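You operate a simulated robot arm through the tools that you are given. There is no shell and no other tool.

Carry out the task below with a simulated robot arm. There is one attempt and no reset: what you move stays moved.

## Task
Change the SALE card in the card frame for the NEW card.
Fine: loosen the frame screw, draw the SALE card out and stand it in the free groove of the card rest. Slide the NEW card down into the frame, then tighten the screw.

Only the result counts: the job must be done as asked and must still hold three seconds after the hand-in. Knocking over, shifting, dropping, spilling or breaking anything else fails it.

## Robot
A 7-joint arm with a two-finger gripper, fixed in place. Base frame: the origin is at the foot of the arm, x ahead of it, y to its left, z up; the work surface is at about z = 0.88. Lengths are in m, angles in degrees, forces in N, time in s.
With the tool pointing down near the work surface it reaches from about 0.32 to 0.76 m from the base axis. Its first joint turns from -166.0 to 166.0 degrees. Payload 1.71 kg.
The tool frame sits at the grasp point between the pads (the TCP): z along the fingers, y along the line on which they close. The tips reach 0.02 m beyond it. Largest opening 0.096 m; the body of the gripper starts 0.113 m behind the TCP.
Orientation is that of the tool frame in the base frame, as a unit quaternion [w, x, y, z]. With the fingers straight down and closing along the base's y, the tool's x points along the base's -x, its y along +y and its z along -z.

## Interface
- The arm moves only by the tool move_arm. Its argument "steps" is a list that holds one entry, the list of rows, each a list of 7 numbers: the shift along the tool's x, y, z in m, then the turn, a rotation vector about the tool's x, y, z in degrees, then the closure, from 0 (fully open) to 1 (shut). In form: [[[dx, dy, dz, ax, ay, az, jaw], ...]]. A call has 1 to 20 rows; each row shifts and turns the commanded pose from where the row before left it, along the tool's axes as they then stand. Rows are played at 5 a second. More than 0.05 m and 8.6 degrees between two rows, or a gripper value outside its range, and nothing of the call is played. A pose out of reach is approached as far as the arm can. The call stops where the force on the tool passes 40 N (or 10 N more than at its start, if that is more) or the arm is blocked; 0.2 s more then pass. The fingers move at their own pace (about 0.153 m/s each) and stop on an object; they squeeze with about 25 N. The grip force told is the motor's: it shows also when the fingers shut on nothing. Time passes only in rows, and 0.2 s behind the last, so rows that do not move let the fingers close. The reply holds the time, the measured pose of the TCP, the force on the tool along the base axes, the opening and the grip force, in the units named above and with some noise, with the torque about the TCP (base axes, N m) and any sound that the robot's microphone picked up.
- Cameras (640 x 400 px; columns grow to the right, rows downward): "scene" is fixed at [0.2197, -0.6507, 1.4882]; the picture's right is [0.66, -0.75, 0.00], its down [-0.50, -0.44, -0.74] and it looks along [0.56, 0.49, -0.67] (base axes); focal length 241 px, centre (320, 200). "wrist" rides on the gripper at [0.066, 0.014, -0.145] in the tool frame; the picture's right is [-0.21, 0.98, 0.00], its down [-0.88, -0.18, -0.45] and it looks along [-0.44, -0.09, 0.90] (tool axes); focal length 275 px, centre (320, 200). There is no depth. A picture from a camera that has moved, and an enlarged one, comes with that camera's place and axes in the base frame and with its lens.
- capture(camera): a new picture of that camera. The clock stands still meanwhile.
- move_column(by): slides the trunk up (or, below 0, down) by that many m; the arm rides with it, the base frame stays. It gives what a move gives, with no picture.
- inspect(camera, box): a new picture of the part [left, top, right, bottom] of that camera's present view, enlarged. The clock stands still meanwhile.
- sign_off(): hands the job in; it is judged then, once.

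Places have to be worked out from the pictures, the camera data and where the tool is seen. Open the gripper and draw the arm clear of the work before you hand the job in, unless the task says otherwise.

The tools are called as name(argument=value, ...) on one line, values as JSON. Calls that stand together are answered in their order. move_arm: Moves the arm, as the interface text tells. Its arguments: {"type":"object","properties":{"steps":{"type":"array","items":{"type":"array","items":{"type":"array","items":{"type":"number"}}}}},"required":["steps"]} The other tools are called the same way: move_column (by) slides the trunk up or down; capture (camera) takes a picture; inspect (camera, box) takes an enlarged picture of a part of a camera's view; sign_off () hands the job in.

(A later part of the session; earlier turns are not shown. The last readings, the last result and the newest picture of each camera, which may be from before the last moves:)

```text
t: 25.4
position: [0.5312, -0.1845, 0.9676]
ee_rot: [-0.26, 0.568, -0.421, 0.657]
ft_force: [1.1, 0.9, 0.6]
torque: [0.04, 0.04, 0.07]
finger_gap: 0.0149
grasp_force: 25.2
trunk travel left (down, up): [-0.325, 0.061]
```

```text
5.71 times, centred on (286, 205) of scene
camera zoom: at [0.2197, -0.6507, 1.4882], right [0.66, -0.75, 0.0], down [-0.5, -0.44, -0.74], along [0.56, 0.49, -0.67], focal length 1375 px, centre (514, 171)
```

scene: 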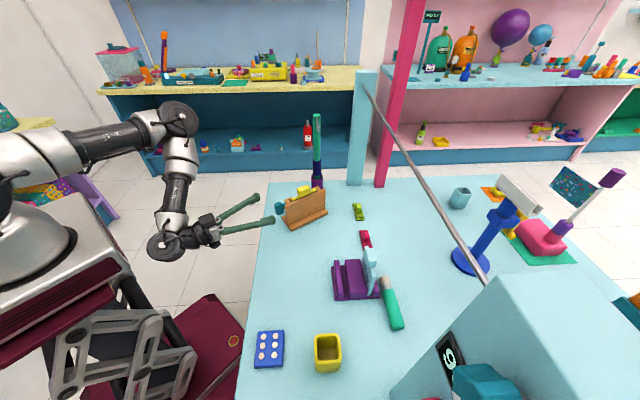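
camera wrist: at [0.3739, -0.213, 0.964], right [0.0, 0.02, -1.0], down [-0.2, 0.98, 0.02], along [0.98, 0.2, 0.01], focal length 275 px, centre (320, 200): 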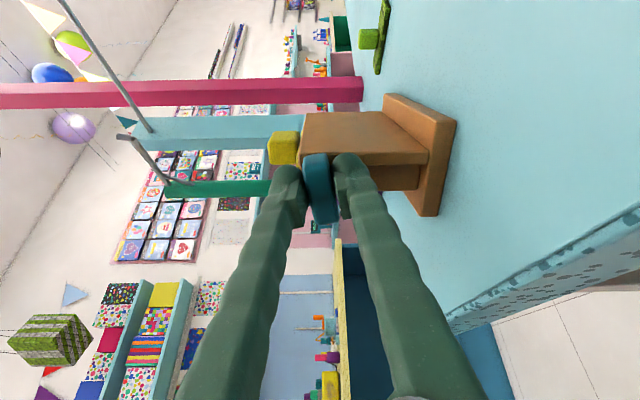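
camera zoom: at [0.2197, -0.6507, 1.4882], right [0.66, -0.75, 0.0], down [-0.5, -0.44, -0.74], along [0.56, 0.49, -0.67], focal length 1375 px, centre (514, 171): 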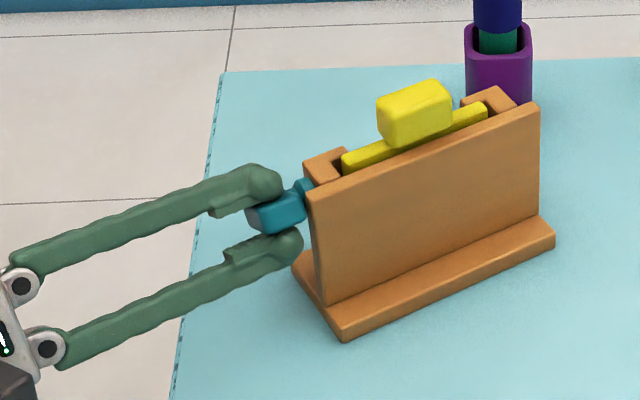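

inspect(camera="scene", box=[265, 190, 305, 220])

inspect(camera="wrist", box=[240, 80, 440, 240])

```text
13.33 times, centred on (285, 205) of scene
camera zoom: at [0.2197, -0.6507, 1.4882], right [0.66, -0.75, 0.0], down [-0.5, -0.44, -0.74], along [0.56, 0.49, -0.67], focal length 3208 px, centre (787, 133)
```

zoom: 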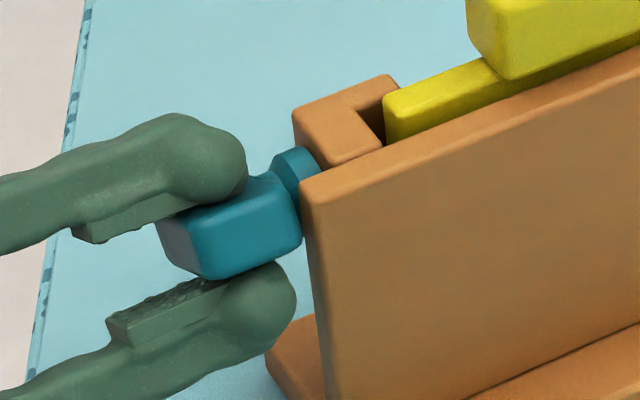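

```text
2.50 times, centred on (340, 160) of wrist
camera zoom: at [0.3753, -0.2087, 0.9898], right [-0.09, -0.33, -0.94], down [-0.21, 0.93, -0.31], along [0.97, 0.17, -0.15], focal length 688 px, centre (270, 300)
```

zoom: 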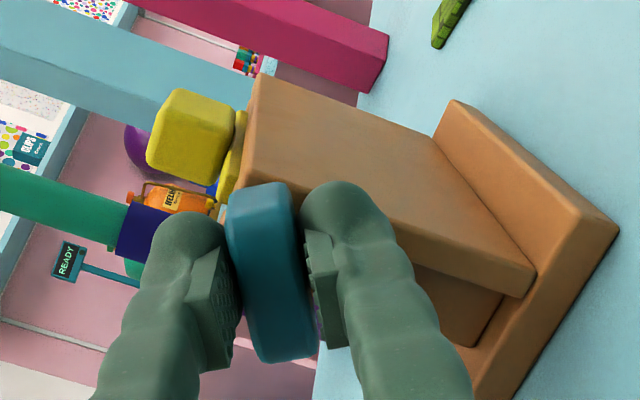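

The paddle is following the hand, now about 122° round with negligible torque. I turn a bit further to be sure it is loose, watching for a stop.

move_arm(steps=[[[0, 0, 0, 0, 0, -6, 1], [0, 0, 0, 0, 0, -6, 1], [0, 0, 0, 0, 0, -6, 1], [0, 0, 0, 0, 0, 0, 1]]])

```text
t: 26.4
position: [0.5329, -0.1842, 0.9688]
ee_rot: [-0.154, 0.626, -0.326, 0.691]
ft_force: [-0.6, 5.4, 9.4]
torque: [-0.02, -0.09, 0.06]
finger_gap: 0.0149
grasp_force: 24.7
trunk travel left (down, up): [-0.325, 0.061]
```

The paddle is about 140° round with no stop. I relieve the small side load, then open the fingers and back straight out along the screw axis.

move_arm(steps=[[[0.0011, -0.0026, 0, 0, 0, 0, 1], [0, 0, 0, 0, 0, 0, 1], [0, 0, 0, 0, 0, 0, 0.5], [0, 0, 0, 0, 0, 0, 0.5], [0, 0, -0.01, 0, 0, 0, 0.5], [0, 0, -0.025, 0, 0, 0, 0.5], [0, 0, -0.03, 0, 0, 0, 0.5], [0, 0, 0, 0, 0, 0, 0.5]]])

inspect(camera="scene", box=[230, 170, 342, 240])

capture(camera="wrist")

```text
t: 28.2
position: [0.4694, -0.1676, 0.9683]
ee_rot: [-0.153, 0.627, -0.328, 0.69]
ft_force: [0.1, 0.1, -0.5]
torque: [0.0, 0.02, -0.02]
finger_gap: 0.0481
grasp_force: 0.1
trunk travel left (down, up): [-0.325, 0.061]
```

```text
5.71 times, centred on (286, 205) of scene
camera zoom: at [0.2197, -0.6507, 1.4882], right [0.66, -0.75, 0.0], down [-0.5, -0.44, -0.74], along [0.56, 0.49, -0.67], focal length 1375 px, centre (514, 171)
```

zoom: 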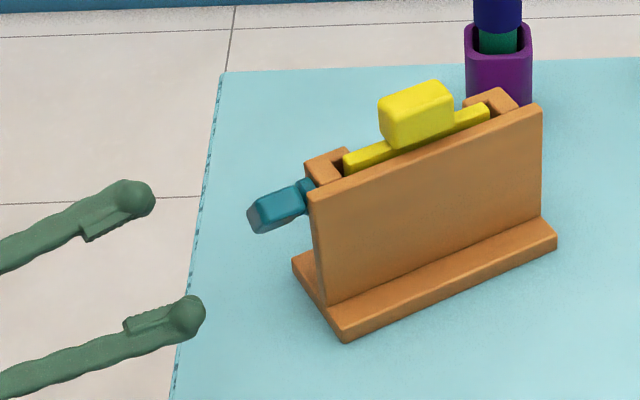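

```text
taken
camera wrist: at [0.3161, -0.1812, 1.0087], right [-0.16, -0.59, -0.79], down [-0.25, 0.8, -0.55], along [0.96, 0.11, -0.27], focal length 275 px, centre (320, 200)
```

wrist: 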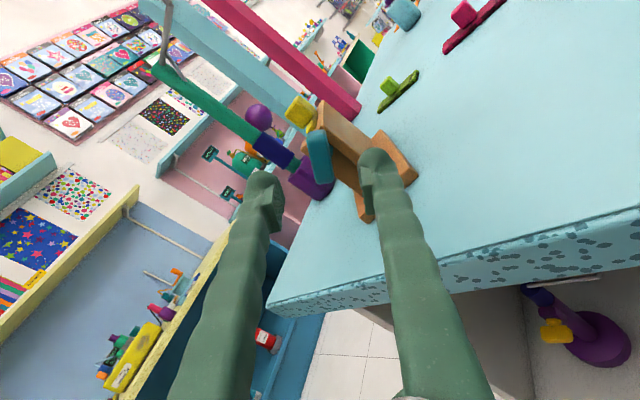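

The paddle stays where I left it, turned well past horizontal. I roll the wrist back to its starting roll and rise clear, ready to turn the tool downward over the SALE card.

move_arm(steps=[[[0, 0, -0.005, 0, 0, 8.25, 0.3], [0, 0, -0.005, 0, 0, 8.25, 0], [0, 0, 0, 0, 0, 8.25, 0], [0, 0, 0, 0, 0, 8.25, 0], [0, 0, 0, 0, 0, 8.25, 0], [0, 0, 0, 0, 0, 8.25, 0], [0, 0, 0, 0, 0, 8.25, 0], [0, 0, 0, 0, 0, 8.25, 0], [0, 0, 0, 0, 0, 8.25, 0], [0, 0, 0, 0, 0, 8.25, 0], [0, 0, 0, 0, 0, 8.25, 0], [0, 0, 0, 0, 0, 8.25, 0], [0, 0, 0, 0, 0, 8.25, 0], [0, 0, 0, 0, 0, 8.25, 0], [0, 0, 0, 0, 0, 8.25, 0], [0, 0, 0, 0, 0, 8.25, 0], [0, 0, 0, 0, 0, 8.25, 0], [-0.045, 0, 0, 0, 0, 0, 0], [-0.045, 0, 0, 0, 0, 0, 0], [-0.045, 0, 0, 0, 0, 0, 0]]])

```text
t: 32.4
position: [0.4859, -0.1785, 1.0816]
ee_rot: [0.702, 0.094, 0.7, -0.088]
ft_force: [0.5, 0.5, 0.3]
torque: [-0.01, 0.03, 0.03]
finger_gap: 0.096
grasp_force: 0.1
out of reach, approached as far as the arm can: row 19, 20
trunk travel left (down, up): [-0.325, 0.061]
```

The last raise was limited but fine. I pitch the tool back to vertical and begin yawing so its closing line runs along the card.

move_arm(steps=[[[0, 0, 0, 0, 8.2, 0, 0], [0, 0, 0, 0, 8.2, 0, 0], [0, 0, 0, 0, 8.2, 0, 0], [0, 0, 0, 0, 8.2, 0, 0], [0, 0, 0, 0, 8.2, 0, 0], [0, 0, 0, 0, 8.2, 0, 0], [0, 0, 0, 0, 8.2, 0, 0], [0, 0, 0, 0, 8.2, 0, 0], [0, 0, 0, 0, 8.2, 0, 0], [0, 0, 0, 0, 8.2, 0, 0], [0, 0, 0, 0, 8.2, 0, 0], [0, 0, -0.02, 0, 0, 8.5, 0], [0, 0, -0.02, 0, 0, 8.5, 0], [0, 0, -0.02, 0, 0, 8.5, 0], [0, 0, -0.02, 0, 0, 8.5, 0], [0, 0, 0, 0, 0, 8.5, 0], [0, 0, 0, 0, 0, 0, 0]]])

capture(camera="scene")

```text
t: 36.0
position: [0.5064, -0.1907, 1.1511]
ee_rot: [-0.003, 0.482, 0.876, 0.004]
ft_force: [-0.3, 0.1, -0.3]
torque: [-0.03, -0.01, 0.02]
finger_gap: 0.0959
grasp_force: 0.1
out of reach, approached as far as the arm can: row 1, 2
trunk travel left (down, up): [-0.325, 0.061]
```

```text
taken
```

scene: 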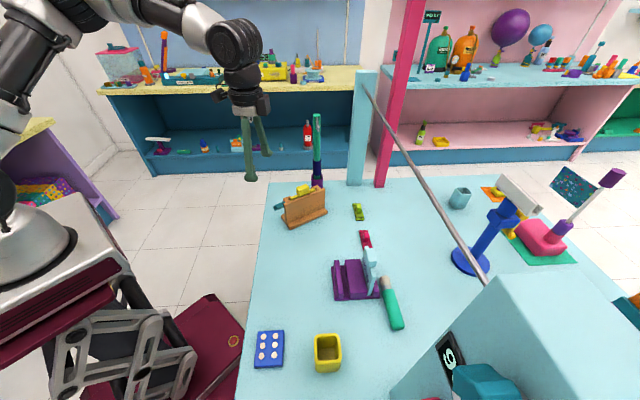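

The tool points straight down again. I move it above the SALE card's handle and finish the yaw so the fingers straddle the handle lengthwise.

move_arm(steps=[[[-0.02265, 0.0226, 0.005, 0, 0, 0, 0], [-0.02265, 0.0226, 0.005, 0, 0, 0, 0], [-0.02265, 0.0226, 0.005, 0, 0, 0, 0], [-0.02265, 0.0226, 0.005, 0, 0, 0, 0], [0, 0, 0, 0, 0, 8.2, 0], [0, 0, 0, 0, 0, 8.2, 0], [0, 0, 0, 0, 0, 8.2, 0], [0, 0, 0, 0, 0, 8.2, 0], [0, 0, 0, 0, 0, 8.2, 0], [0, 0, 0, 0, 0, 8, 0], [0, 0, 0, 0, 0, 0, 0]]])

capture(camera="wrist")

inspect(camera="wrist", box=[220, 60, 420, 210])

```text
t: 38.4
position: [0.5502, -0.2044, 1.1386]
ee_rot: [-0.001, 0.535, 0.845, 0.005]
ft_force: [-0.1, 0.2, 0.4]
torque: [0.01, -0.02, 0.03]
finger_gap: 0.0959
grasp_force: 0.1
out of reach, approached as far as the arm can: row 3, 4, 5, 6, 7, 8, 9, 10
trunk travel left (down, up): [-0.325, 0.061]
```

```text
taken
camera wrist: at [0.533, -0.1421, 1.2825], right [0.97, 0.23, 0.01], down [0.2, -0.88, 0.44], along [0.11, -0.42, -0.9], focal length 275 px, centre (320, 200)
```

wrist: 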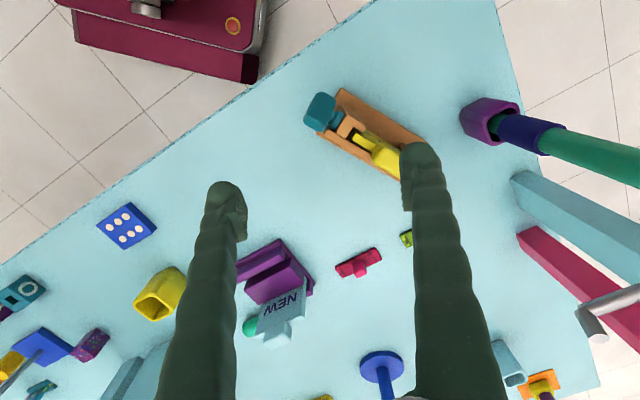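

```text
2.67 times, centred on (320, 135) of wrist
camera zoom: at [0.533, -0.1421, 1.2825], right [0.97, 0.23, 0.01], down [0.2, -0.88, 0.44], along [0.11, -0.42, -0.9], focal length 734 px, centre (320, 373)
```

zoom: 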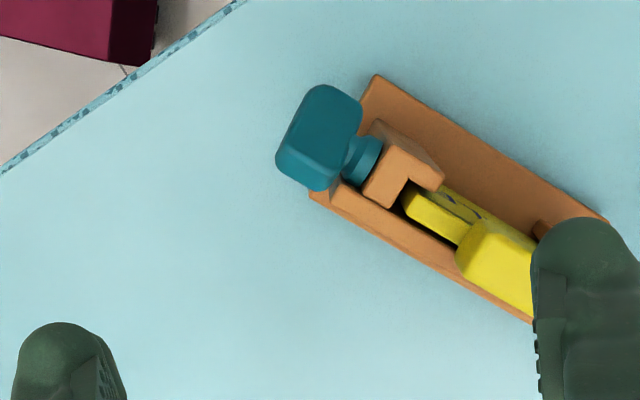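

The arm ran out of reach at this height with the tool vertical, so the posture is limited when it is both high and far out. I raise the trunk by 0.06 m and then work lower, which should give the forearm more downward slope.

move_column(by=0.06)

move_arm(steps=[[[0, 0, 0.03, 0, 0, 0, 0], [0, 0, 0.03, 0, 0, 0, 0], [0, 0, 0.03, 0, 0, 0, 0], [0, 0, 0, 0, 0, 0, 0]]])

```text
t: 39.4
position: [0.5499, -0.2047, 1.1985]
ee_rot: [0.0, 0.534, 0.845, 0.005]
ft_force: [0.9, 0.4, -0.2]
torque: [-0.01, 0.02, -0.02]
finger_gap: 0.0957
grasp_force: 0.1
trunk travel left (down, up): [-0.385, 0.001]
```

```text
t: 40.4
position: [0.5482, -0.2038, 1.1062]
ee_rot: [-0.001, 0.535, 0.845, 0.005]
ft_force: [-0.2, -0.4, -0.1]
torque: [-0.02, -0.02, -0.02]
finger_gap: 0.096
grasp_force: 0.0
trunk travel left (down, up): [-0.385, 0.001]
```

Now I try the remaining yaw at this lower, raised-trunk posture.

move_arm(steps=[[[0, 0, 0, 0, 0, 8.2, 0], [0, 0, 0, 0, 0, 8.2, 0], [0, 0, 0, 0, 0, 8.2, 0], [0, 0, 0, 0, 0, 8.2, 0], [0, 0, 0, 0, 0, 8.2, 0], [0, 0, 0, 0, 0, 0, 0]]])

```text
t: 41.8
position: [0.5481, -0.2032, 1.1074]
ee_rot: [-0.001, 0.535, 0.845, 0.006]
ft_force: [0.3, 0.0, 0.1]
torque: [0.01, 0.0, 0.0]
finger_gap: 0.0959
grasp_force: 0.1
out of reach, approached as far as the arm can: row 1, 2, 3, 4, 5
trunk travel left (down, up): [-0.385, 0.001]
```

The yaw is at a joint limit in that direction, so I'll use the opposite one: grip the SALE handle across its thickness (tool y along the frame's normal, yaw about -17°). I yaw back and move over the handle for a close look.

move_arm(steps=[[[0, 0, 0, 0, 0, -7.95, 0], [0, 0, 0, 0, 0, -7.95, 0], [0, 0, 0, 0, 0, -7.95, 0], [0, 0, 0, 0, 0, -7.95, 0], [0, 0, 0, 0, 0, -7.95, 0], [0, 0, 0, 0, 0, -7.95, 0], [-0.025, 0.003, 0, 0, 0, 0, 0], [-0.025, 0.003, 0, 0, 0, 0, 0], [0, 0, 0, 0, 0, 0, 0]]])

capture(camera="wrist")

inspect(camera="wrist", box=[250, 60, 410, 220])

```text
t: 43.8
position: [0.6011, -0.2141, 1.1061]
ee_rot: [0.0, 0.148, 0.989, 0.005]
ft_force: [-0.1, -1.4, 0.5]
torque: [-0.02, -0.01, 0.01]
finger_gap: 0.0959
grasp_force: 0.1
trunk travel left (down, up): [-0.385, 0.001]
```

```text
taken
camera wrist: at [0.5408, -0.183, 1.2514], right [0.48, 0.88, 0.01], down [0.78, -0.44, 0.44], along [0.39, -0.21, -0.9], focal length 275 px, centre (320, 200)
```

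wrist: 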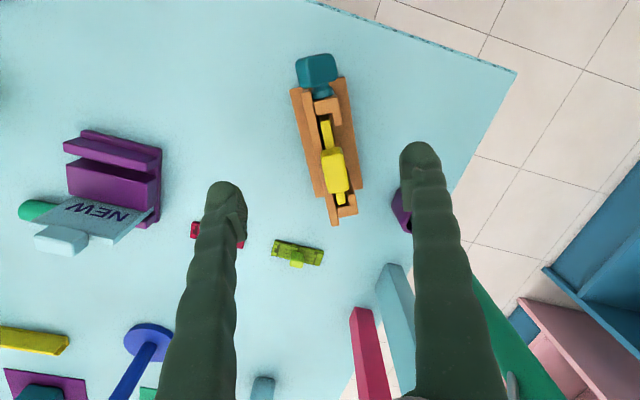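

```text
2.50 times, centred on (330, 140) of wrist
camera zoom: at [0.5408, -0.183, 1.2514], right [0.48, 0.88, 0.01], down [0.78, -0.44, 0.44], along [0.39, -0.21, -0.9], focal length 688 px, centre (295, 350)
```

zoom: 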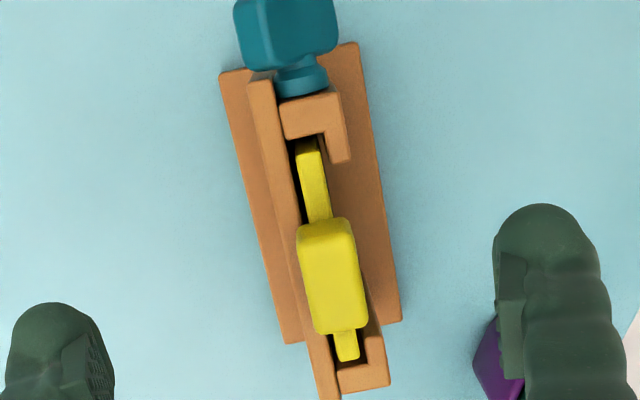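

At yaw -17° the frame edges converge exactly with the tool axis, so the frame's yaw is -17°. I enlarge the scene view of the handle to fix its height and size.

inspect(camera="scene", box=[280, 175, 330, 215])

inspect(camera="wrist", box=[310, 130, 360, 210])

```text
10.00 times, centred on (305, 195) of scene
camera zoom: at [0.2197, -0.6507, 1.4882], right [0.66, -0.75, 0.0], down [-0.5, -0.44, -0.74], along [0.56, 0.49, -0.67], focal length 2406 px, centre (470, 250)
```

zoom: 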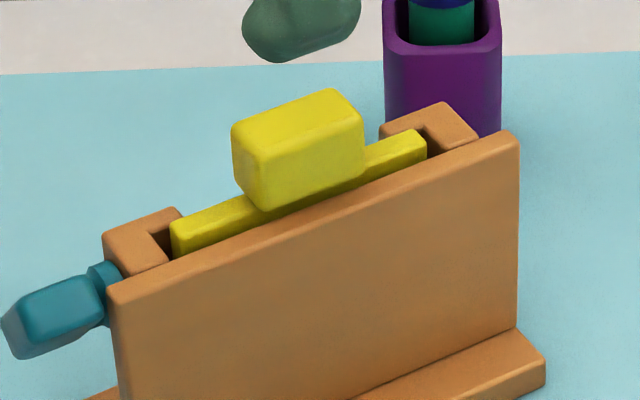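

```text
5.00 times, centred on (335, 170) of wrist
camera zoom: at [0.5408, -0.183, 1.2514], right [0.48, 0.88, 0.01], down [0.78, -0.44, 0.44], along [0.39, -0.21, -0.9], focal length 1376 px, centre (245, 350)
```

zoom: 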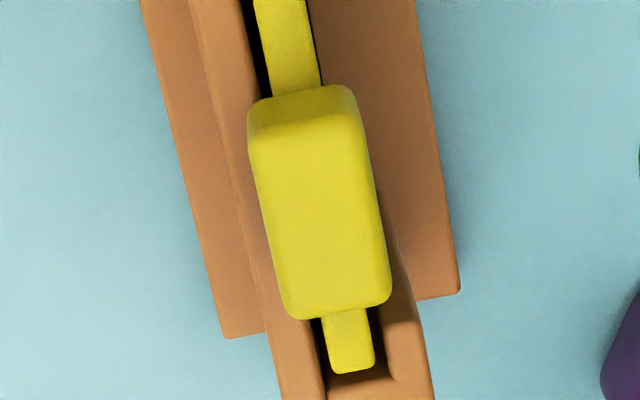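

The handle is about 37 × 24 × 30 mm, centred roughly 30 mm ahead and 9 mm to +v of the TCP. I move over it and descend to TCP z≈1.015 with the fingers open, then check.

move_arm(steps=[[[-0.029, 0.0093, 0, 0, 0, 0, 0], [0, 0, 0.03, 0, 0, 0, 0], [0, 0, 0.03, 0, 0, 0, 0], [0, 0, 0.03, 0, 0, 0, 0], [0, 0, 0, 0, 0, 0, 0], [0, 0, 0, 0, 0, 0, 0]]])

inspect(camera="wrist", box=[200, 80, 440, 240])

inspect(camera="scene", box=[265, 160, 345, 220])

```text
t: 45.2
position: [0.6321, -0.2127, 1.0151]
ee_rot: [0.001, 0.148, 0.989, 0.005]
ft_force: [-0.1, 0.4, -0.8]
torque: [0.01, -0.02, 0.01]
finger_gap: 0.096
grasp_force: 0.0
trunk travel left (down, up): [-0.385, 0.001]
```

```text
2.50 times, centred on (320, 160) of wrist
camera zoom: at [0.5719, -0.1825, 1.1593], right [0.48, 0.88, 0.01], down [0.78, -0.44, 0.44], along [0.39, -0.21, -0.9], focal length 688 px, centre (320, 300)
```

zoom: 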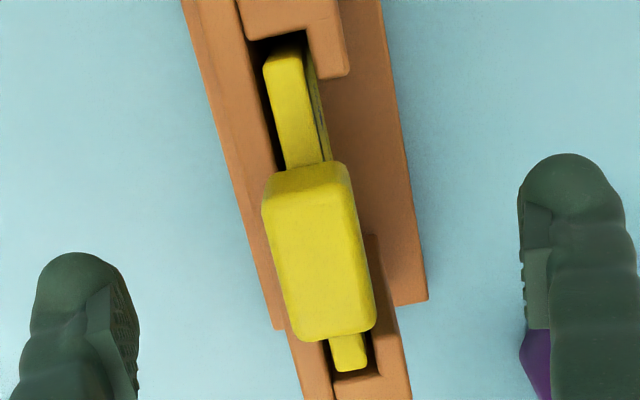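

```text
6.67 times, centred on (305, 190) of scene
camera zoom: at [0.2197, -0.6507, 1.4882], right [0.66, -0.75, 0.0], down [-0.5, -0.44, -0.74], along [0.56, 0.49, -0.67], focal length 1604 px, centre (420, 267)
```

zoom: 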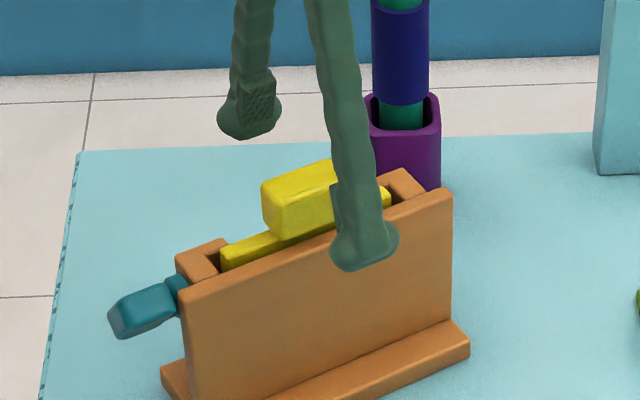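

The handle is centred between the fingers and its top is at about z 1.003, with the frame's top edge near 0.971. I lower to TCP z≈0.997 (tips above the plate) and close on the handle.

move_arm(steps=[[[0.001, 0, 0.009, 0, 0, 0, 0], [0.001, 0, 0.009, 0, 0, 0, 0.4], [0, 0, 0, 0, 0, 0, 0.6], [0, 0, 0, 0, 0, 0, 0.65], [0, 0, 0, 0, 0, 0, 0.65]]])

inspect(camera="scene", box=[265, 160, 345, 220])

inspect(camera="wrist", box=[240, 100, 400, 240])

```text
t: 46.4
position: [0.6303, -0.211, 0.9983]
ee_rot: [0.001, 0.147, 0.989, 0.005]
ft_force: [0.2, -0.2, -0.2]
torque: [0.01, -0.01, 0.02]
finger_gap: 0.0336
grasp_force: 0.1
trunk travel left (down, up): [-0.385, 0.001]
```

```text
6.67 times, centred on (305, 190) of scene
camera zoom: at [0.2197, -0.6507, 1.4882], right [0.66, -0.75, 0.0], down [-0.5, -0.44, -0.74], along [0.56, 0.49, -0.67], focal length 1604 px, centre (420, 267)
```

zoom: 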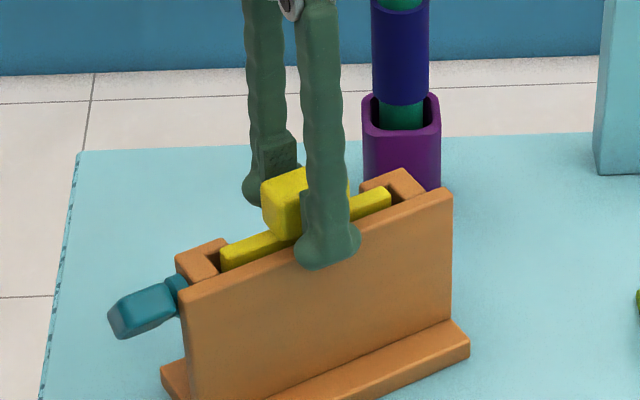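

```text
2.86 times, centred on (320, 170) of wrist
camera zoom: at [0.5699, -0.1803, 1.1419], right [0.48, 0.88, 0.01], down [0.78, -0.44, 0.44], along [0.39, -0.21, -0.9], focal length 786 px, centre (320, 286)
```

zoom: 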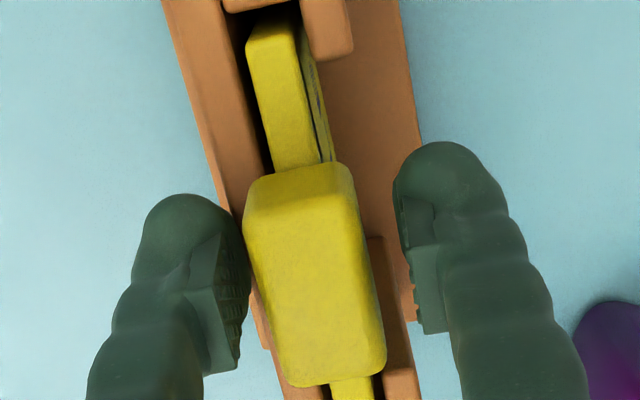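

The handle sits about 4 mm nearer the −v finger, so I shift that way to centre it before closing, which keeps the frame from being pushed.

move_arm(steps=[[[0, -0.0037, 0, 0, 0, 0, 0.65], [0, 0, 0, 0, 0, 0, 0.65], [0, 0, 0, 0, 0, 0, 0.65]]])

inspect(camera="wrist", box=[240, 100, 400, 240])

inspect(camera="scene", box=[285, 180, 325, 210])

```text
t: 47.2
position: [0.6283, -0.2142, 0.9994]
ee_rot: [0.0, 0.148, 0.989, 0.006]
ft_force: [-0.7, 0.1, -0.2]
torque: [0.0, 0.0, 0.03]
finger_gap: 0.0337
grasp_force: 0.1
trunk travel left (down, up): [-0.385, 0.001]
```

```text
2.86 times, centred on (320, 170) of wrist
camera zoom: at [0.5685, -0.1847, 1.1425], right [0.48, 0.88, 0.01], down [0.78, -0.44, 0.44], along [0.39, -0.21, -0.9], focal length 786 px, centre (320, 286)
```

zoom: 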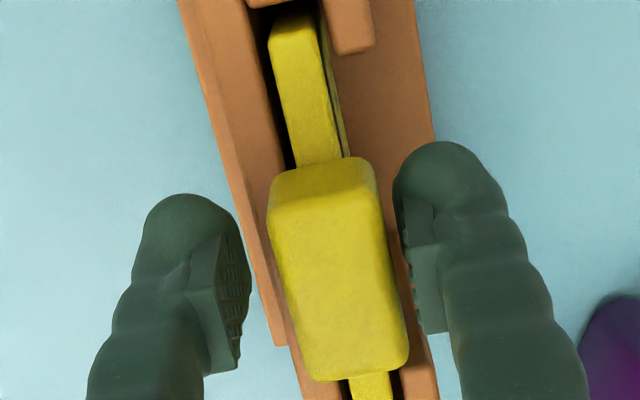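

```text
13.33 times, centred on (305, 195) of scene
camera zoom: at [0.2197, -0.6507, 1.4882], right [0.66, -0.75, 0.0], down [-0.5, -0.44, -0.74], along [0.56, 0.49, -0.67], focal length 3208 px, centre (520, 267)
```

zoom: 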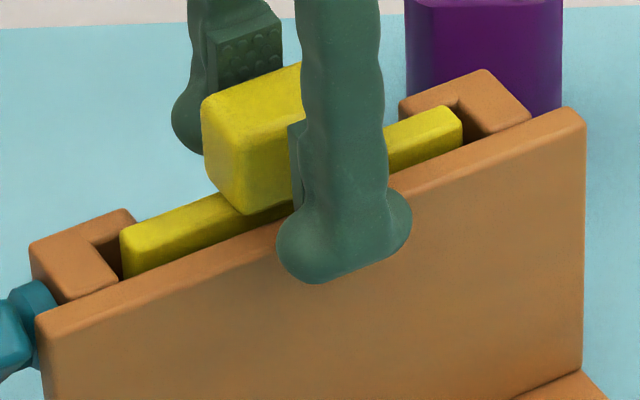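

Nearly centred now. I close on the handle.

move_arm(steps=[[[0, 0.001, 0, 0, 0, 0, 0.7], [0, 0, 0, 0, 0, 0, 0.75], [0, 0, 0, 0, 0, 0, 1], [0, 0, 0, 0, 0, 0, 1]]])

inspect(camera="scene", box=[265, 160, 345, 220])

inspect(camera="wrist", box=[240, 60, 400, 240])

```text
t: 48.2
position: [0.6281, -0.2139, 0.999]
ee_rot: [0.002, 0.148, 0.989, 0.005]
ft_force: [0.6, -0.5, 4.9]
torque: [-0.09, 0.03, 0.04]
finger_gap: 0.0204
grasp_force: 25.2
trunk travel left (down, up): [-0.385, 0.001]
```

```text
6.67 times, centred on (305, 190) of scene
camera zoom: at [0.2197, -0.6507, 1.4882], right [0.66, -0.75, 0.0], down [-0.5, -0.44, -0.74], along [0.56, 0.49, -0.67], focal length 1604 px, centre (420, 267)
```

zoom: 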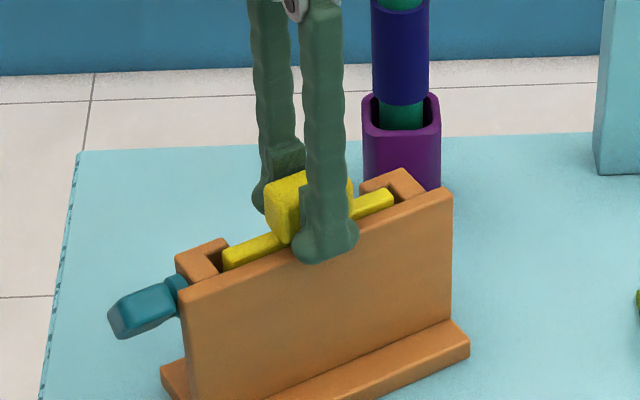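

```text
2.22 times, centred on (320, 150) of wrist
camera zoom: at [0.5688, -0.1841, 1.1436], right [0.48, 0.88, 0.01], down [0.78, -0.44, 0.44], along [0.39, -0.21, -0.9], focal length 612 px, centre (320, 311)
```

zoom: 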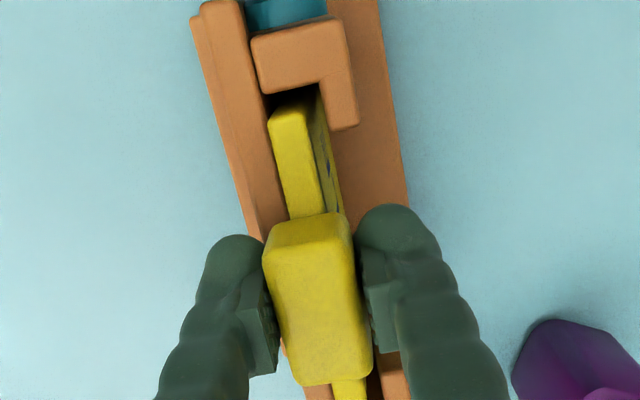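

I have the handle (20 mm gap, 25 N) and the frame hasn't shifted. I lift 10 mm as a test to see whether the card slides free of the frame.

move_arm(steps=[[[0, 0, -0.005, 0, 0, 0, 1], [0, 0, -0.005, 0, 0, 0, 1], [0, 0, 0, 0, 0, 0, 1]]])

inspect(camera="scene", box=[265, 160, 345, 220])

```text
t: 49.0
position: [0.6306, -0.2146, 1.0088]
ee_rot: [0.001, 0.148, 0.989, 0.005]
ft_force: [0.0, -0.4, -0.4]
torque: [0.01, 0.0, -0.01]
finger_gap: 0.02
grasp_force: 25.3
trunk travel left (down, up): [-0.385, 0.001]
```

```text
6.67 times, centred on (305, 190) of scene
camera zoom: at [0.2197, -0.6507, 1.4882], right [0.66, -0.75, 0.0], down [-0.5, -0.44, -0.74], along [0.56, 0.49, -0.67], focal length 1604 px, centre (420, 267)
```

zoom: 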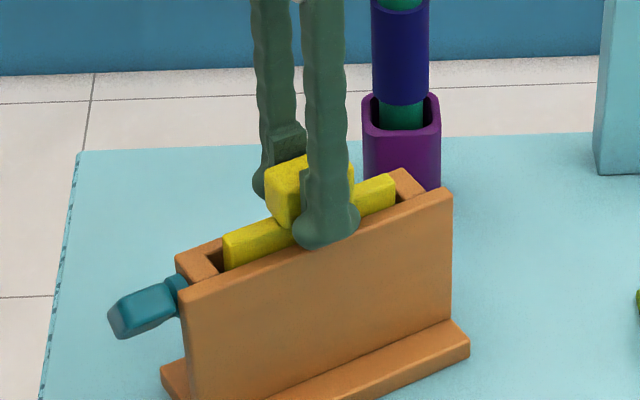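

The card slides out freely with the frame staying put, so the screw is loose enough. I keep lifting straight up.

move_arm(steps=[[[0, 0, -0.015, 0, 0, 0, 1], [0, 0, -0.015, 0, 0, 0, 1], [0, 0, -0.015, 0, 0, 0, 1], [0, 0, -0.015, 0, 0, 0, 1], [0, 0, 0, 0, 0, 0, 1]]])

inspect(camera="scene", box=[265, 150, 345, 220])

```text
t: 50.2
position: [0.6288, -0.215, 1.0688]
ee_rot: [0.0, 0.148, 0.989, 0.005]
ft_force: [0.4, 0.9, -0.2]
torque: [-0.04, 0.0, 0.03]
finger_gap: 0.0202
grasp_force: 25.0
trunk travel left (down, up): [-0.385, 0.001]
```

```text
5.71 times, centred on (305, 185) of scene
camera zoom: at [0.2197, -0.6507, 1.4882], right [0.66, -0.75, 0.0], down [-0.5, -0.44, -0.74], along [0.56, 0.49, -0.67], focal length 1375 px, centre (406, 286)
```

zoom: 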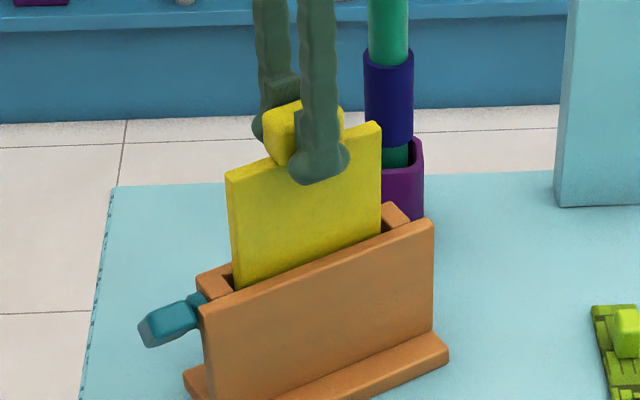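

Still moving freely with the bottom edge still in the frame. I lift another 30 mm.

move_arm(steps=[[[0, 0, -0.01, 0, 0, 0, 1], [0, 0, -0.01, 0, 0, 0, 1], [0, 0, -0.01, 0, 0, 0, 1], [0, 0, 0, 0, 0, 0, 1]]])

inspect(camera="scene", box=[265, 150, 345, 220])

capture(camera="wrist")

```text
t: 51.2
position: [0.6273, -0.2153, 1.0982]
ee_rot: [0.0, 0.148, 0.989, 0.005]
ft_force: [-0.2, -0.4, 0.4]
torque: [-0.03, -0.02, 0.0]
finger_gap: 0.0205
grasp_force: 24.9
trunk travel left (down, up): [-0.385, 0.001]
```

```text
5.71 times, centred on (305, 185) of scene
camera zoom: at [0.2197, -0.6507, 1.4882], right [0.66, -0.75, 0.0], down [-0.5, -0.44, -0.74], along [0.56, 0.49, -0.67], focal length 1375 px, centre (406, 286)
```

zoom: 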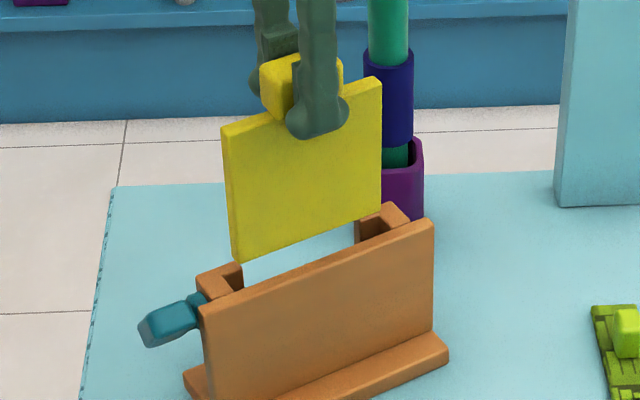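

```text
taken
camera wrist: at [0.5678, -0.1856, 1.243], right [0.48, 0.88, 0.01], down [0.78, -0.44, 0.44], along [0.39, -0.21, -0.9], focal length 275 px, centre (320, 200)
```

wrist: 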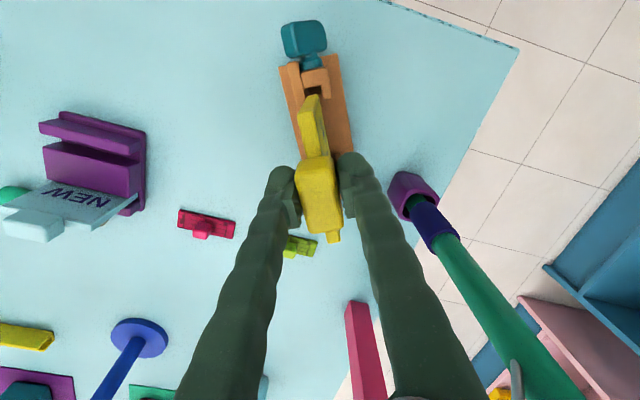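

The SALE card is fully out. Before moving, I enlarge views of the card rest to locate its free groove.

inspect(camera="scene", box=[320, 235, 400, 305])

inspect(camera="wrist", box=[0, 90, 176, 250])

```text
5.71 times, centred on (360, 270) of scene
camera zoom: at [0.2197, -0.6507, 1.4882], right [0.66, -0.75, 0.0], down [-0.5, -0.44, -0.74], along [0.56, 0.49, -0.67], focal length 1375 px, centre (91, -200)
```

zoom: 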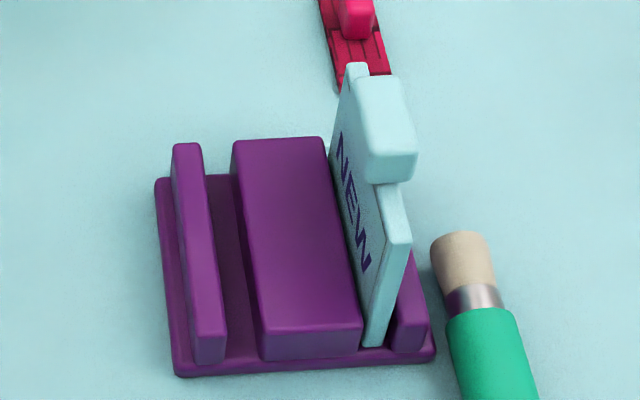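

```text
2.50 times, centred on (88, 170) of wrist
camera zoom: at [0.5678, -0.1856, 1.243], right [0.48, 0.88, 0.01], down [0.78, -0.44, 0.44], along [0.39, -0.21, -0.9], focal length 688 px, centre (900, 275)
```

zoom: 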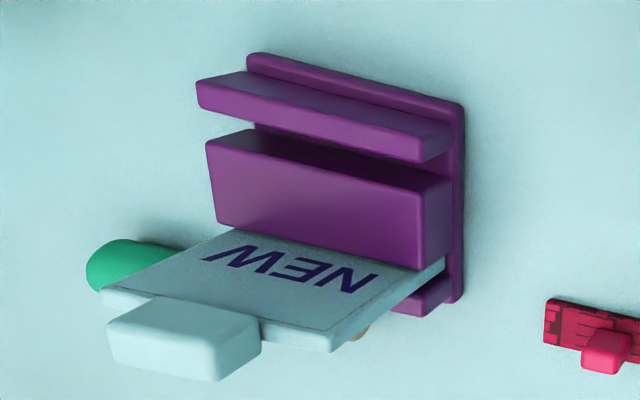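

I place the free groove's centre at about (0.518,-0.477), running at 45°. I lift a bit more, move away from the frame toward the rest and yaw the card by 62°.

move_arm(steps=[[[0, 0, -0.012, 0, 0, 0, 1], [0.0131, -0.0336, 0, 0, 0, 0, 1], [0.0131, -0.0336, 0, 0, 0, 0, 1], [0.0131, -0.0336, 0, 0, 0, 0, 1], [0, 0, 0, 0, 0, -7.75, 1], [0, 0, 0, 0, 0, -7.75, 1], [0, 0, 0, 0, 0, -7.75, 1], [0, 0, 0, 0, 0, -7.75, 1], [0, 0, 0, 0, 0, -7.75, 1], [0, 0, 0, 0, 0, -7.75, 1], [0, 0, 0, 0, 0, -7.75, 1], [0, 0, 0, 0, 0, -7.75, 1], [0, 0, 0, 0, 0, 0, 1]]])

capture(camera="wrist")

capture(camera="scene")

```text
t: 54.0
position: [0.5621, -0.2991, 1.1101]
ee_rot: [0.004, -0.383, 0.924, 0.004]
ft_force: [-0.3, 0.7, 0.0]
torque: [-0.03, 0.0, -0.02]
finger_gap: 0.0205
grasp_force: 25.2
trunk travel left (down, up): [-0.385, 0.001]
```

```text
taken
camera wrist: at [0.5037, -0.3388, 1.2535], right [-0.55, 0.84, 0.01], down [0.75, 0.49, 0.45], along [0.38, 0.25, -0.89], focal length 275 px, centre (320, 200)
```

wrist: 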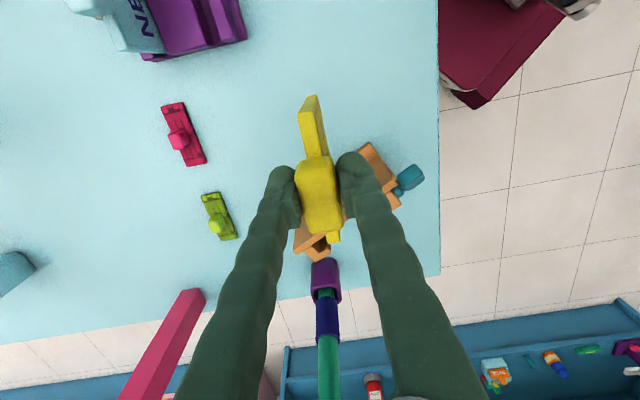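

```text
taken
```

scene: 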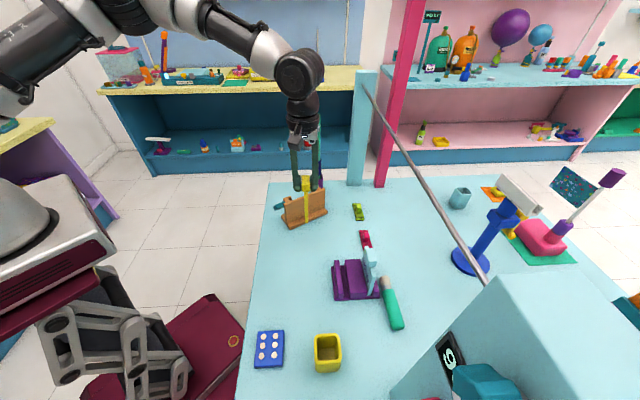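

Yaw is now +45° and the card hangs securely. I zoom on the card edge to check that it is square with the tool.

inspect(camera="wrist", box=[256, 80, 384, 260])

inspect(camera="scene", box=[275, 130, 345, 230])

```text
2.22 times, centred on (320, 170) of wrist
camera zoom: at [0.5037, -0.3388, 1.2535], right [-0.55, 0.84, 0.01], down [0.75, 0.49, 0.45], along [0.38, 0.25, -0.89], focal length 612 px, centre (320, 267)
```

zoom: 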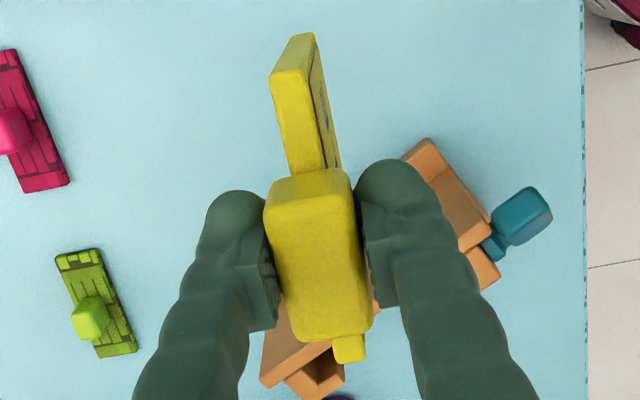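

```text
4.00 times, centred on (310, 180) of scene
camera zoom: at [0.2197, -0.6507, 1.4882], right [0.66, -0.75, 0.0], down [-0.5, -0.44, -0.74], along [0.56, 0.49, -0.67], focal length 962 px, centre (360, 280)
```

zoom: 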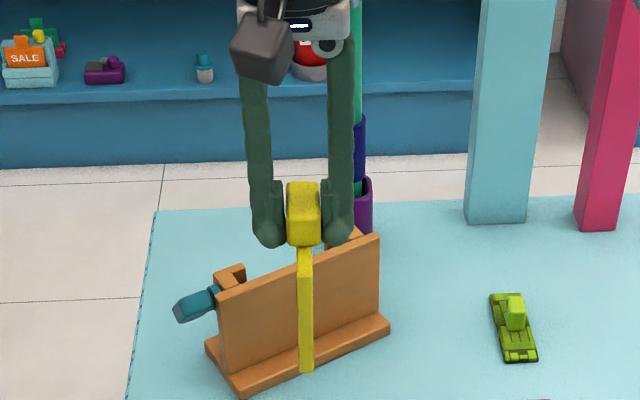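

The card leans about 2° with its bottom toward the robot, so I tip the tool 2° to make it upright. Then I carry it over the free groove, staying high.

move_arm(steps=[[[0.0314, -0.0189, 0, 0, 0, 0, 1], [0.0314, -0.0189, 0, 0, 0, 0, 1], [0.0314, -0.0189, 0, 0, 0, 0, 1], [0.0314, -0.0189, 0, 0, 0, 0, 1], [0.0314, -0.0189, 0, 0, 0, 0, 1], [0, 0, 0, 2, 0, 0, 1], [0, 0, 0, 0, 0, 0, 1], [0, 0, 0, 0, 0, 0, 1]]])

capture(camera="wrist")

capture(camera="scene")

inspect(camera="scene", box=[310, 210, 406, 300])

```text
t: 55.8
position: [0.5171, -0.4766, 1.1094]
ee_rot: [0.01, -0.383, 0.924, -0.013]
ft_force: [0.0, 0.3, -0.3]
torque: [-0.07, -0.02, 0.02]
finger_gap: 0.0207
grasp_force: 25.2
trunk travel left (down, up): [-0.385, 0.001]
```

```text
taken
camera wrist: at [0.4566, -0.5125, 1.2513], right [-0.55, 0.84, -0.03], down [0.74, 0.5, 0.46], along [0.4, 0.23, -0.89], focal length 275 px, centre (320, 200)
```

wrist: 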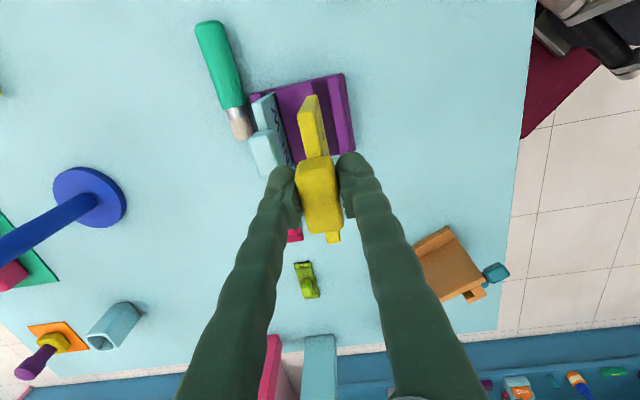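

```text
taken
```

scene: 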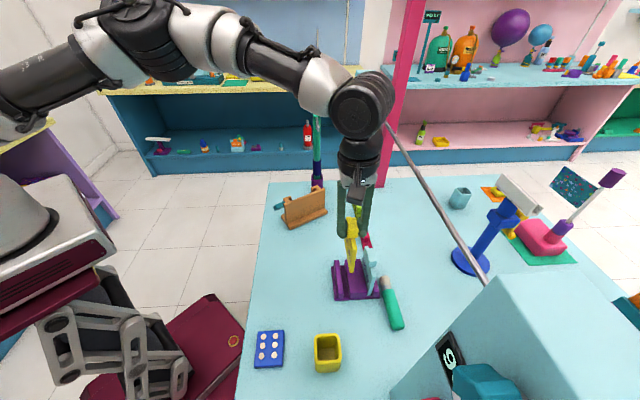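

```text
4.44 times, centred on (358, 255) of scene
camera zoom: at [0.2197, -0.6507, 1.4882], right [0.66, -0.75, 0.0], down [-0.5, -0.44, -0.74], along [0.56, 0.49, -0.67], focal length 1069 px, centre (151, -44)
```

zoom: 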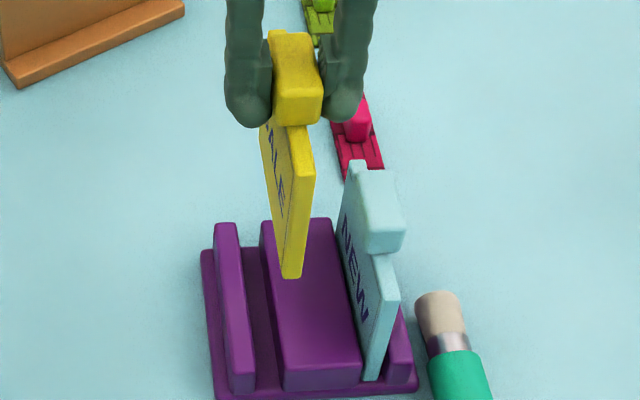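

The card is above the rest. I zoom in to judge its lean and its lateral position relative to the free groove.

inspect(camera="scene", box=[340, 215, 390, 300])

inspect(camera="wrist", box=[240, 60, 368, 180])

```text
4.71 times, centred on (365, 258) of scene
camera zoom: at [0.2197, -0.6507, 1.4882], right [0.66, -0.75, 0.0], down [-0.5, -0.44, -0.74], along [0.56, 0.49, -0.67], focal length 1132 px, centre (108, -71)
```

zoom: 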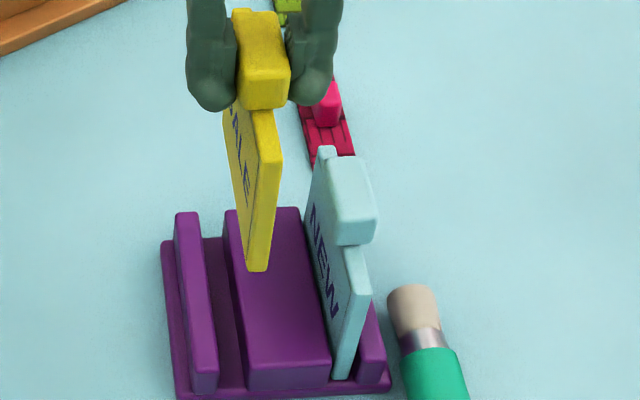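

```text
3.33 times, centred on (304, 120) of wrist
camera zoom: at [0.4566, -0.5125, 1.2513], right [-0.55, 0.84, -0.03], down [0.74, 0.5, 0.46], along [0.4, 0.23, -0.89], focal length 918 px, centre (373, 467)
```

zoom: 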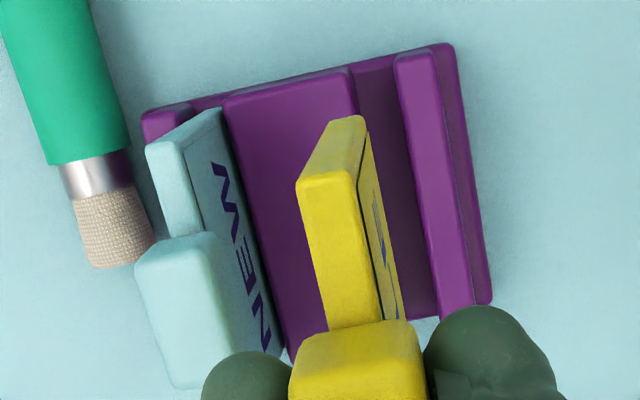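

Both views agree the card's bottom is about 5 mm too far toward the NEW card. I undo 1° of lean, shift about 4 mm toward the robot side, and lower 65 mm to just above the rest for a closer check.

move_arm(steps=[[[0, 0.0037, 0, -1, 0, 0, 1], [0, 0, 0.02, 0, 0, 0, 1], [0, 0, 0.02, 0, 0, 0, 1], [0, 0, 0.02, 0, 0, 0, 1], [0, 0, 0.005, 0, 0, 0, 1], [0, 0, 0, 0, 0, 0, 1], [0, 0, 0, 0, 0, 0, 1]]])

inspect(camera="scene", box=[325, 230, 389, 310])

inspect(camera="wrist", box=[240, 40, 400, 180])

```text
t: 57.4
position: [0.5172, -0.4751, 1.0437]
ee_rot: [0.007, -0.383, 0.924, -0.004]
ft_force: [-0.2, -0.5, 0.2]
torque: [-0.01, 0.0, 0.04]
finger_gap: 0.0204
grasp_force: 25.2
trunk travel left (down, up): [-0.385, 0.001]
```

```text
5.00 times, centred on (357, 270) of scene
camera zoom: at [0.2197, -0.6507, 1.4882], right [0.66, -0.75, 0.0], down [-0.5, -0.44, -0.74], along [0.56, 0.49, -0.67], focal length 1203 px, centre (135, -150)
```

zoom: 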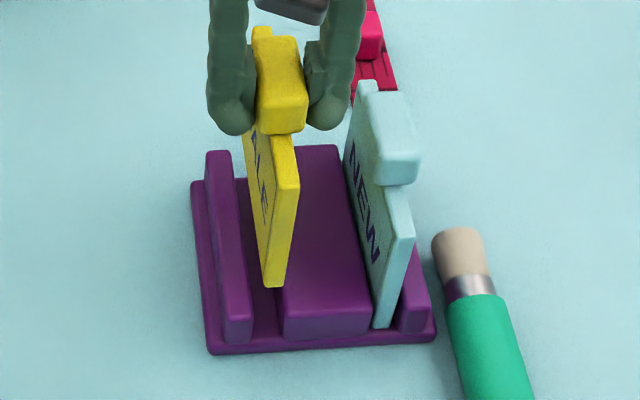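

```text
2.86 times, centred on (320, 110) of wrist
camera zoom: at [0.4569, -0.513, 1.186], right [-0.55, 0.84, -0.01], down [0.74, 0.49, 0.46], along [0.39, 0.24, -0.89], focal length 786 px, centre (320, 457)
```

zoom: 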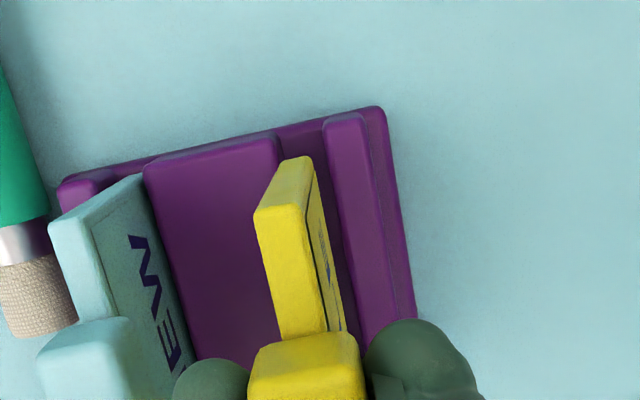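

The card hangs upright and is still about 2 mm toward the block side, so I shift 2 mm and lower another 12 mm to the mouth of the groove.

move_arm(steps=[[[0, 0.002, 0, 0, 0, 0, 1], [0, 0, 0.006, 0, 0, 0, 1], [0, 0, 0.006, 0, 0, 0, 1], [0, 0, 0, 0, 0, 0, 1], [0, 0, 0, 0, 0, 0, 1]]])

inspect(camera="scene", box=[335, 250, 383, 310])

inspect(camera="wrist", box=[256, 40, 384, 140])

```text
t: 58.6
position: [0.5143, -0.4741, 1.032]
ee_rot: [0.007, -0.383, 0.924, -0.004]
ft_force: [-0.2, -0.5, -0.6]
torque: [-0.01, -0.02, 0.01]
finger_gap: 0.0204
grasp_force: 25.3
trunk travel left (down, up): [-0.385, 0.001]
```

```text
6.67 times, centred on (359, 280) of scene
camera zoom: at [0.2197, -0.6507, 1.4882], right [0.66, -0.75, 0.0], down [-0.5, -0.44, -0.74], along [0.56, 0.49, -0.67], focal length 1604 px, centre (60, -333)
```

zoom: 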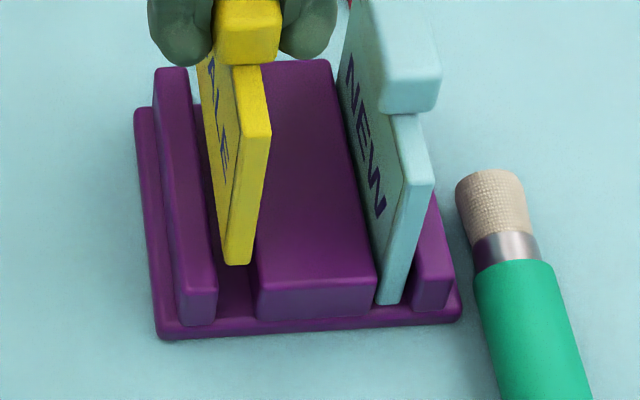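

```text
4.00 times, centred on (320, 90) of wrist
camera zoom: at [0.4552, -0.5115, 1.1752], right [-0.55, 0.84, -0.01], down [0.74, 0.49, 0.46], along [0.39, 0.24, -0.89], focal length 1101 px, centre (320, 640)
```

zoom: 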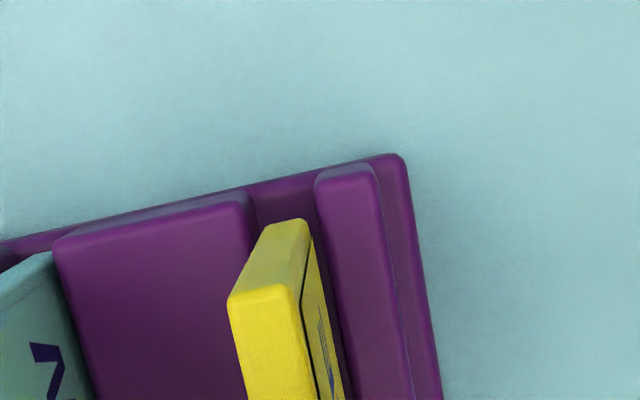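

Both views now show the card bottom centred over the free groove with even gaps. I lower it slowly into the groove.

move_arm(steps=[[[0, 0, 0.004, 0, 0, 0, 1], [0, 0, 0.004, 0, 0, 0, 1], [0, 0, 0.004, 0, 0, 0, 1], [0, 0, 0.004, 0, 0, 0, 1], [0, 0, 0.003, 0, 0, 0, 1], [0, 0, 0, 0, 0, 0, 1]]])

inspect(camera="scene", box=[335, 250, 383, 310])

```text
t: 60.0
position: [0.5148, -0.4747, 1.0129]
ee_rot: [0.007, -0.383, 0.924, -0.003]
ft_force: [-1.0, 1.3, -0.1]
torque: [-0.04, 0.01, -0.04]
finger_gap: 0.0201
grasp_force: 25.5
trunk travel left (down, up): [-0.385, 0.001]
```

```text
6.67 times, centred on (359, 280) of scene
camera zoom: at [0.2197, -0.6507, 1.4882], right [0.66, -0.75, 0.0], down [-0.5, -0.44, -0.74], along [0.56, 0.49, -0.67], focal length 1604 px, centre (60, -333)
```

zoom: 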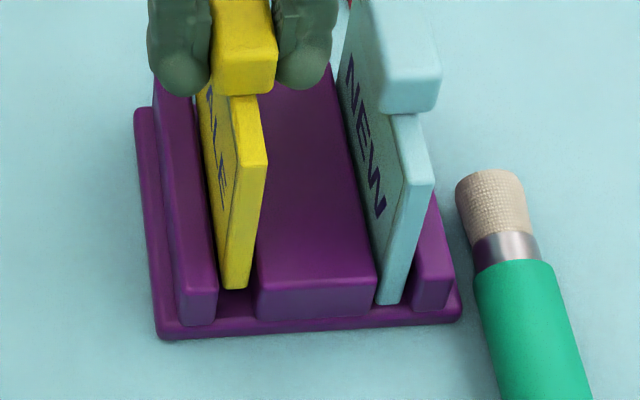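

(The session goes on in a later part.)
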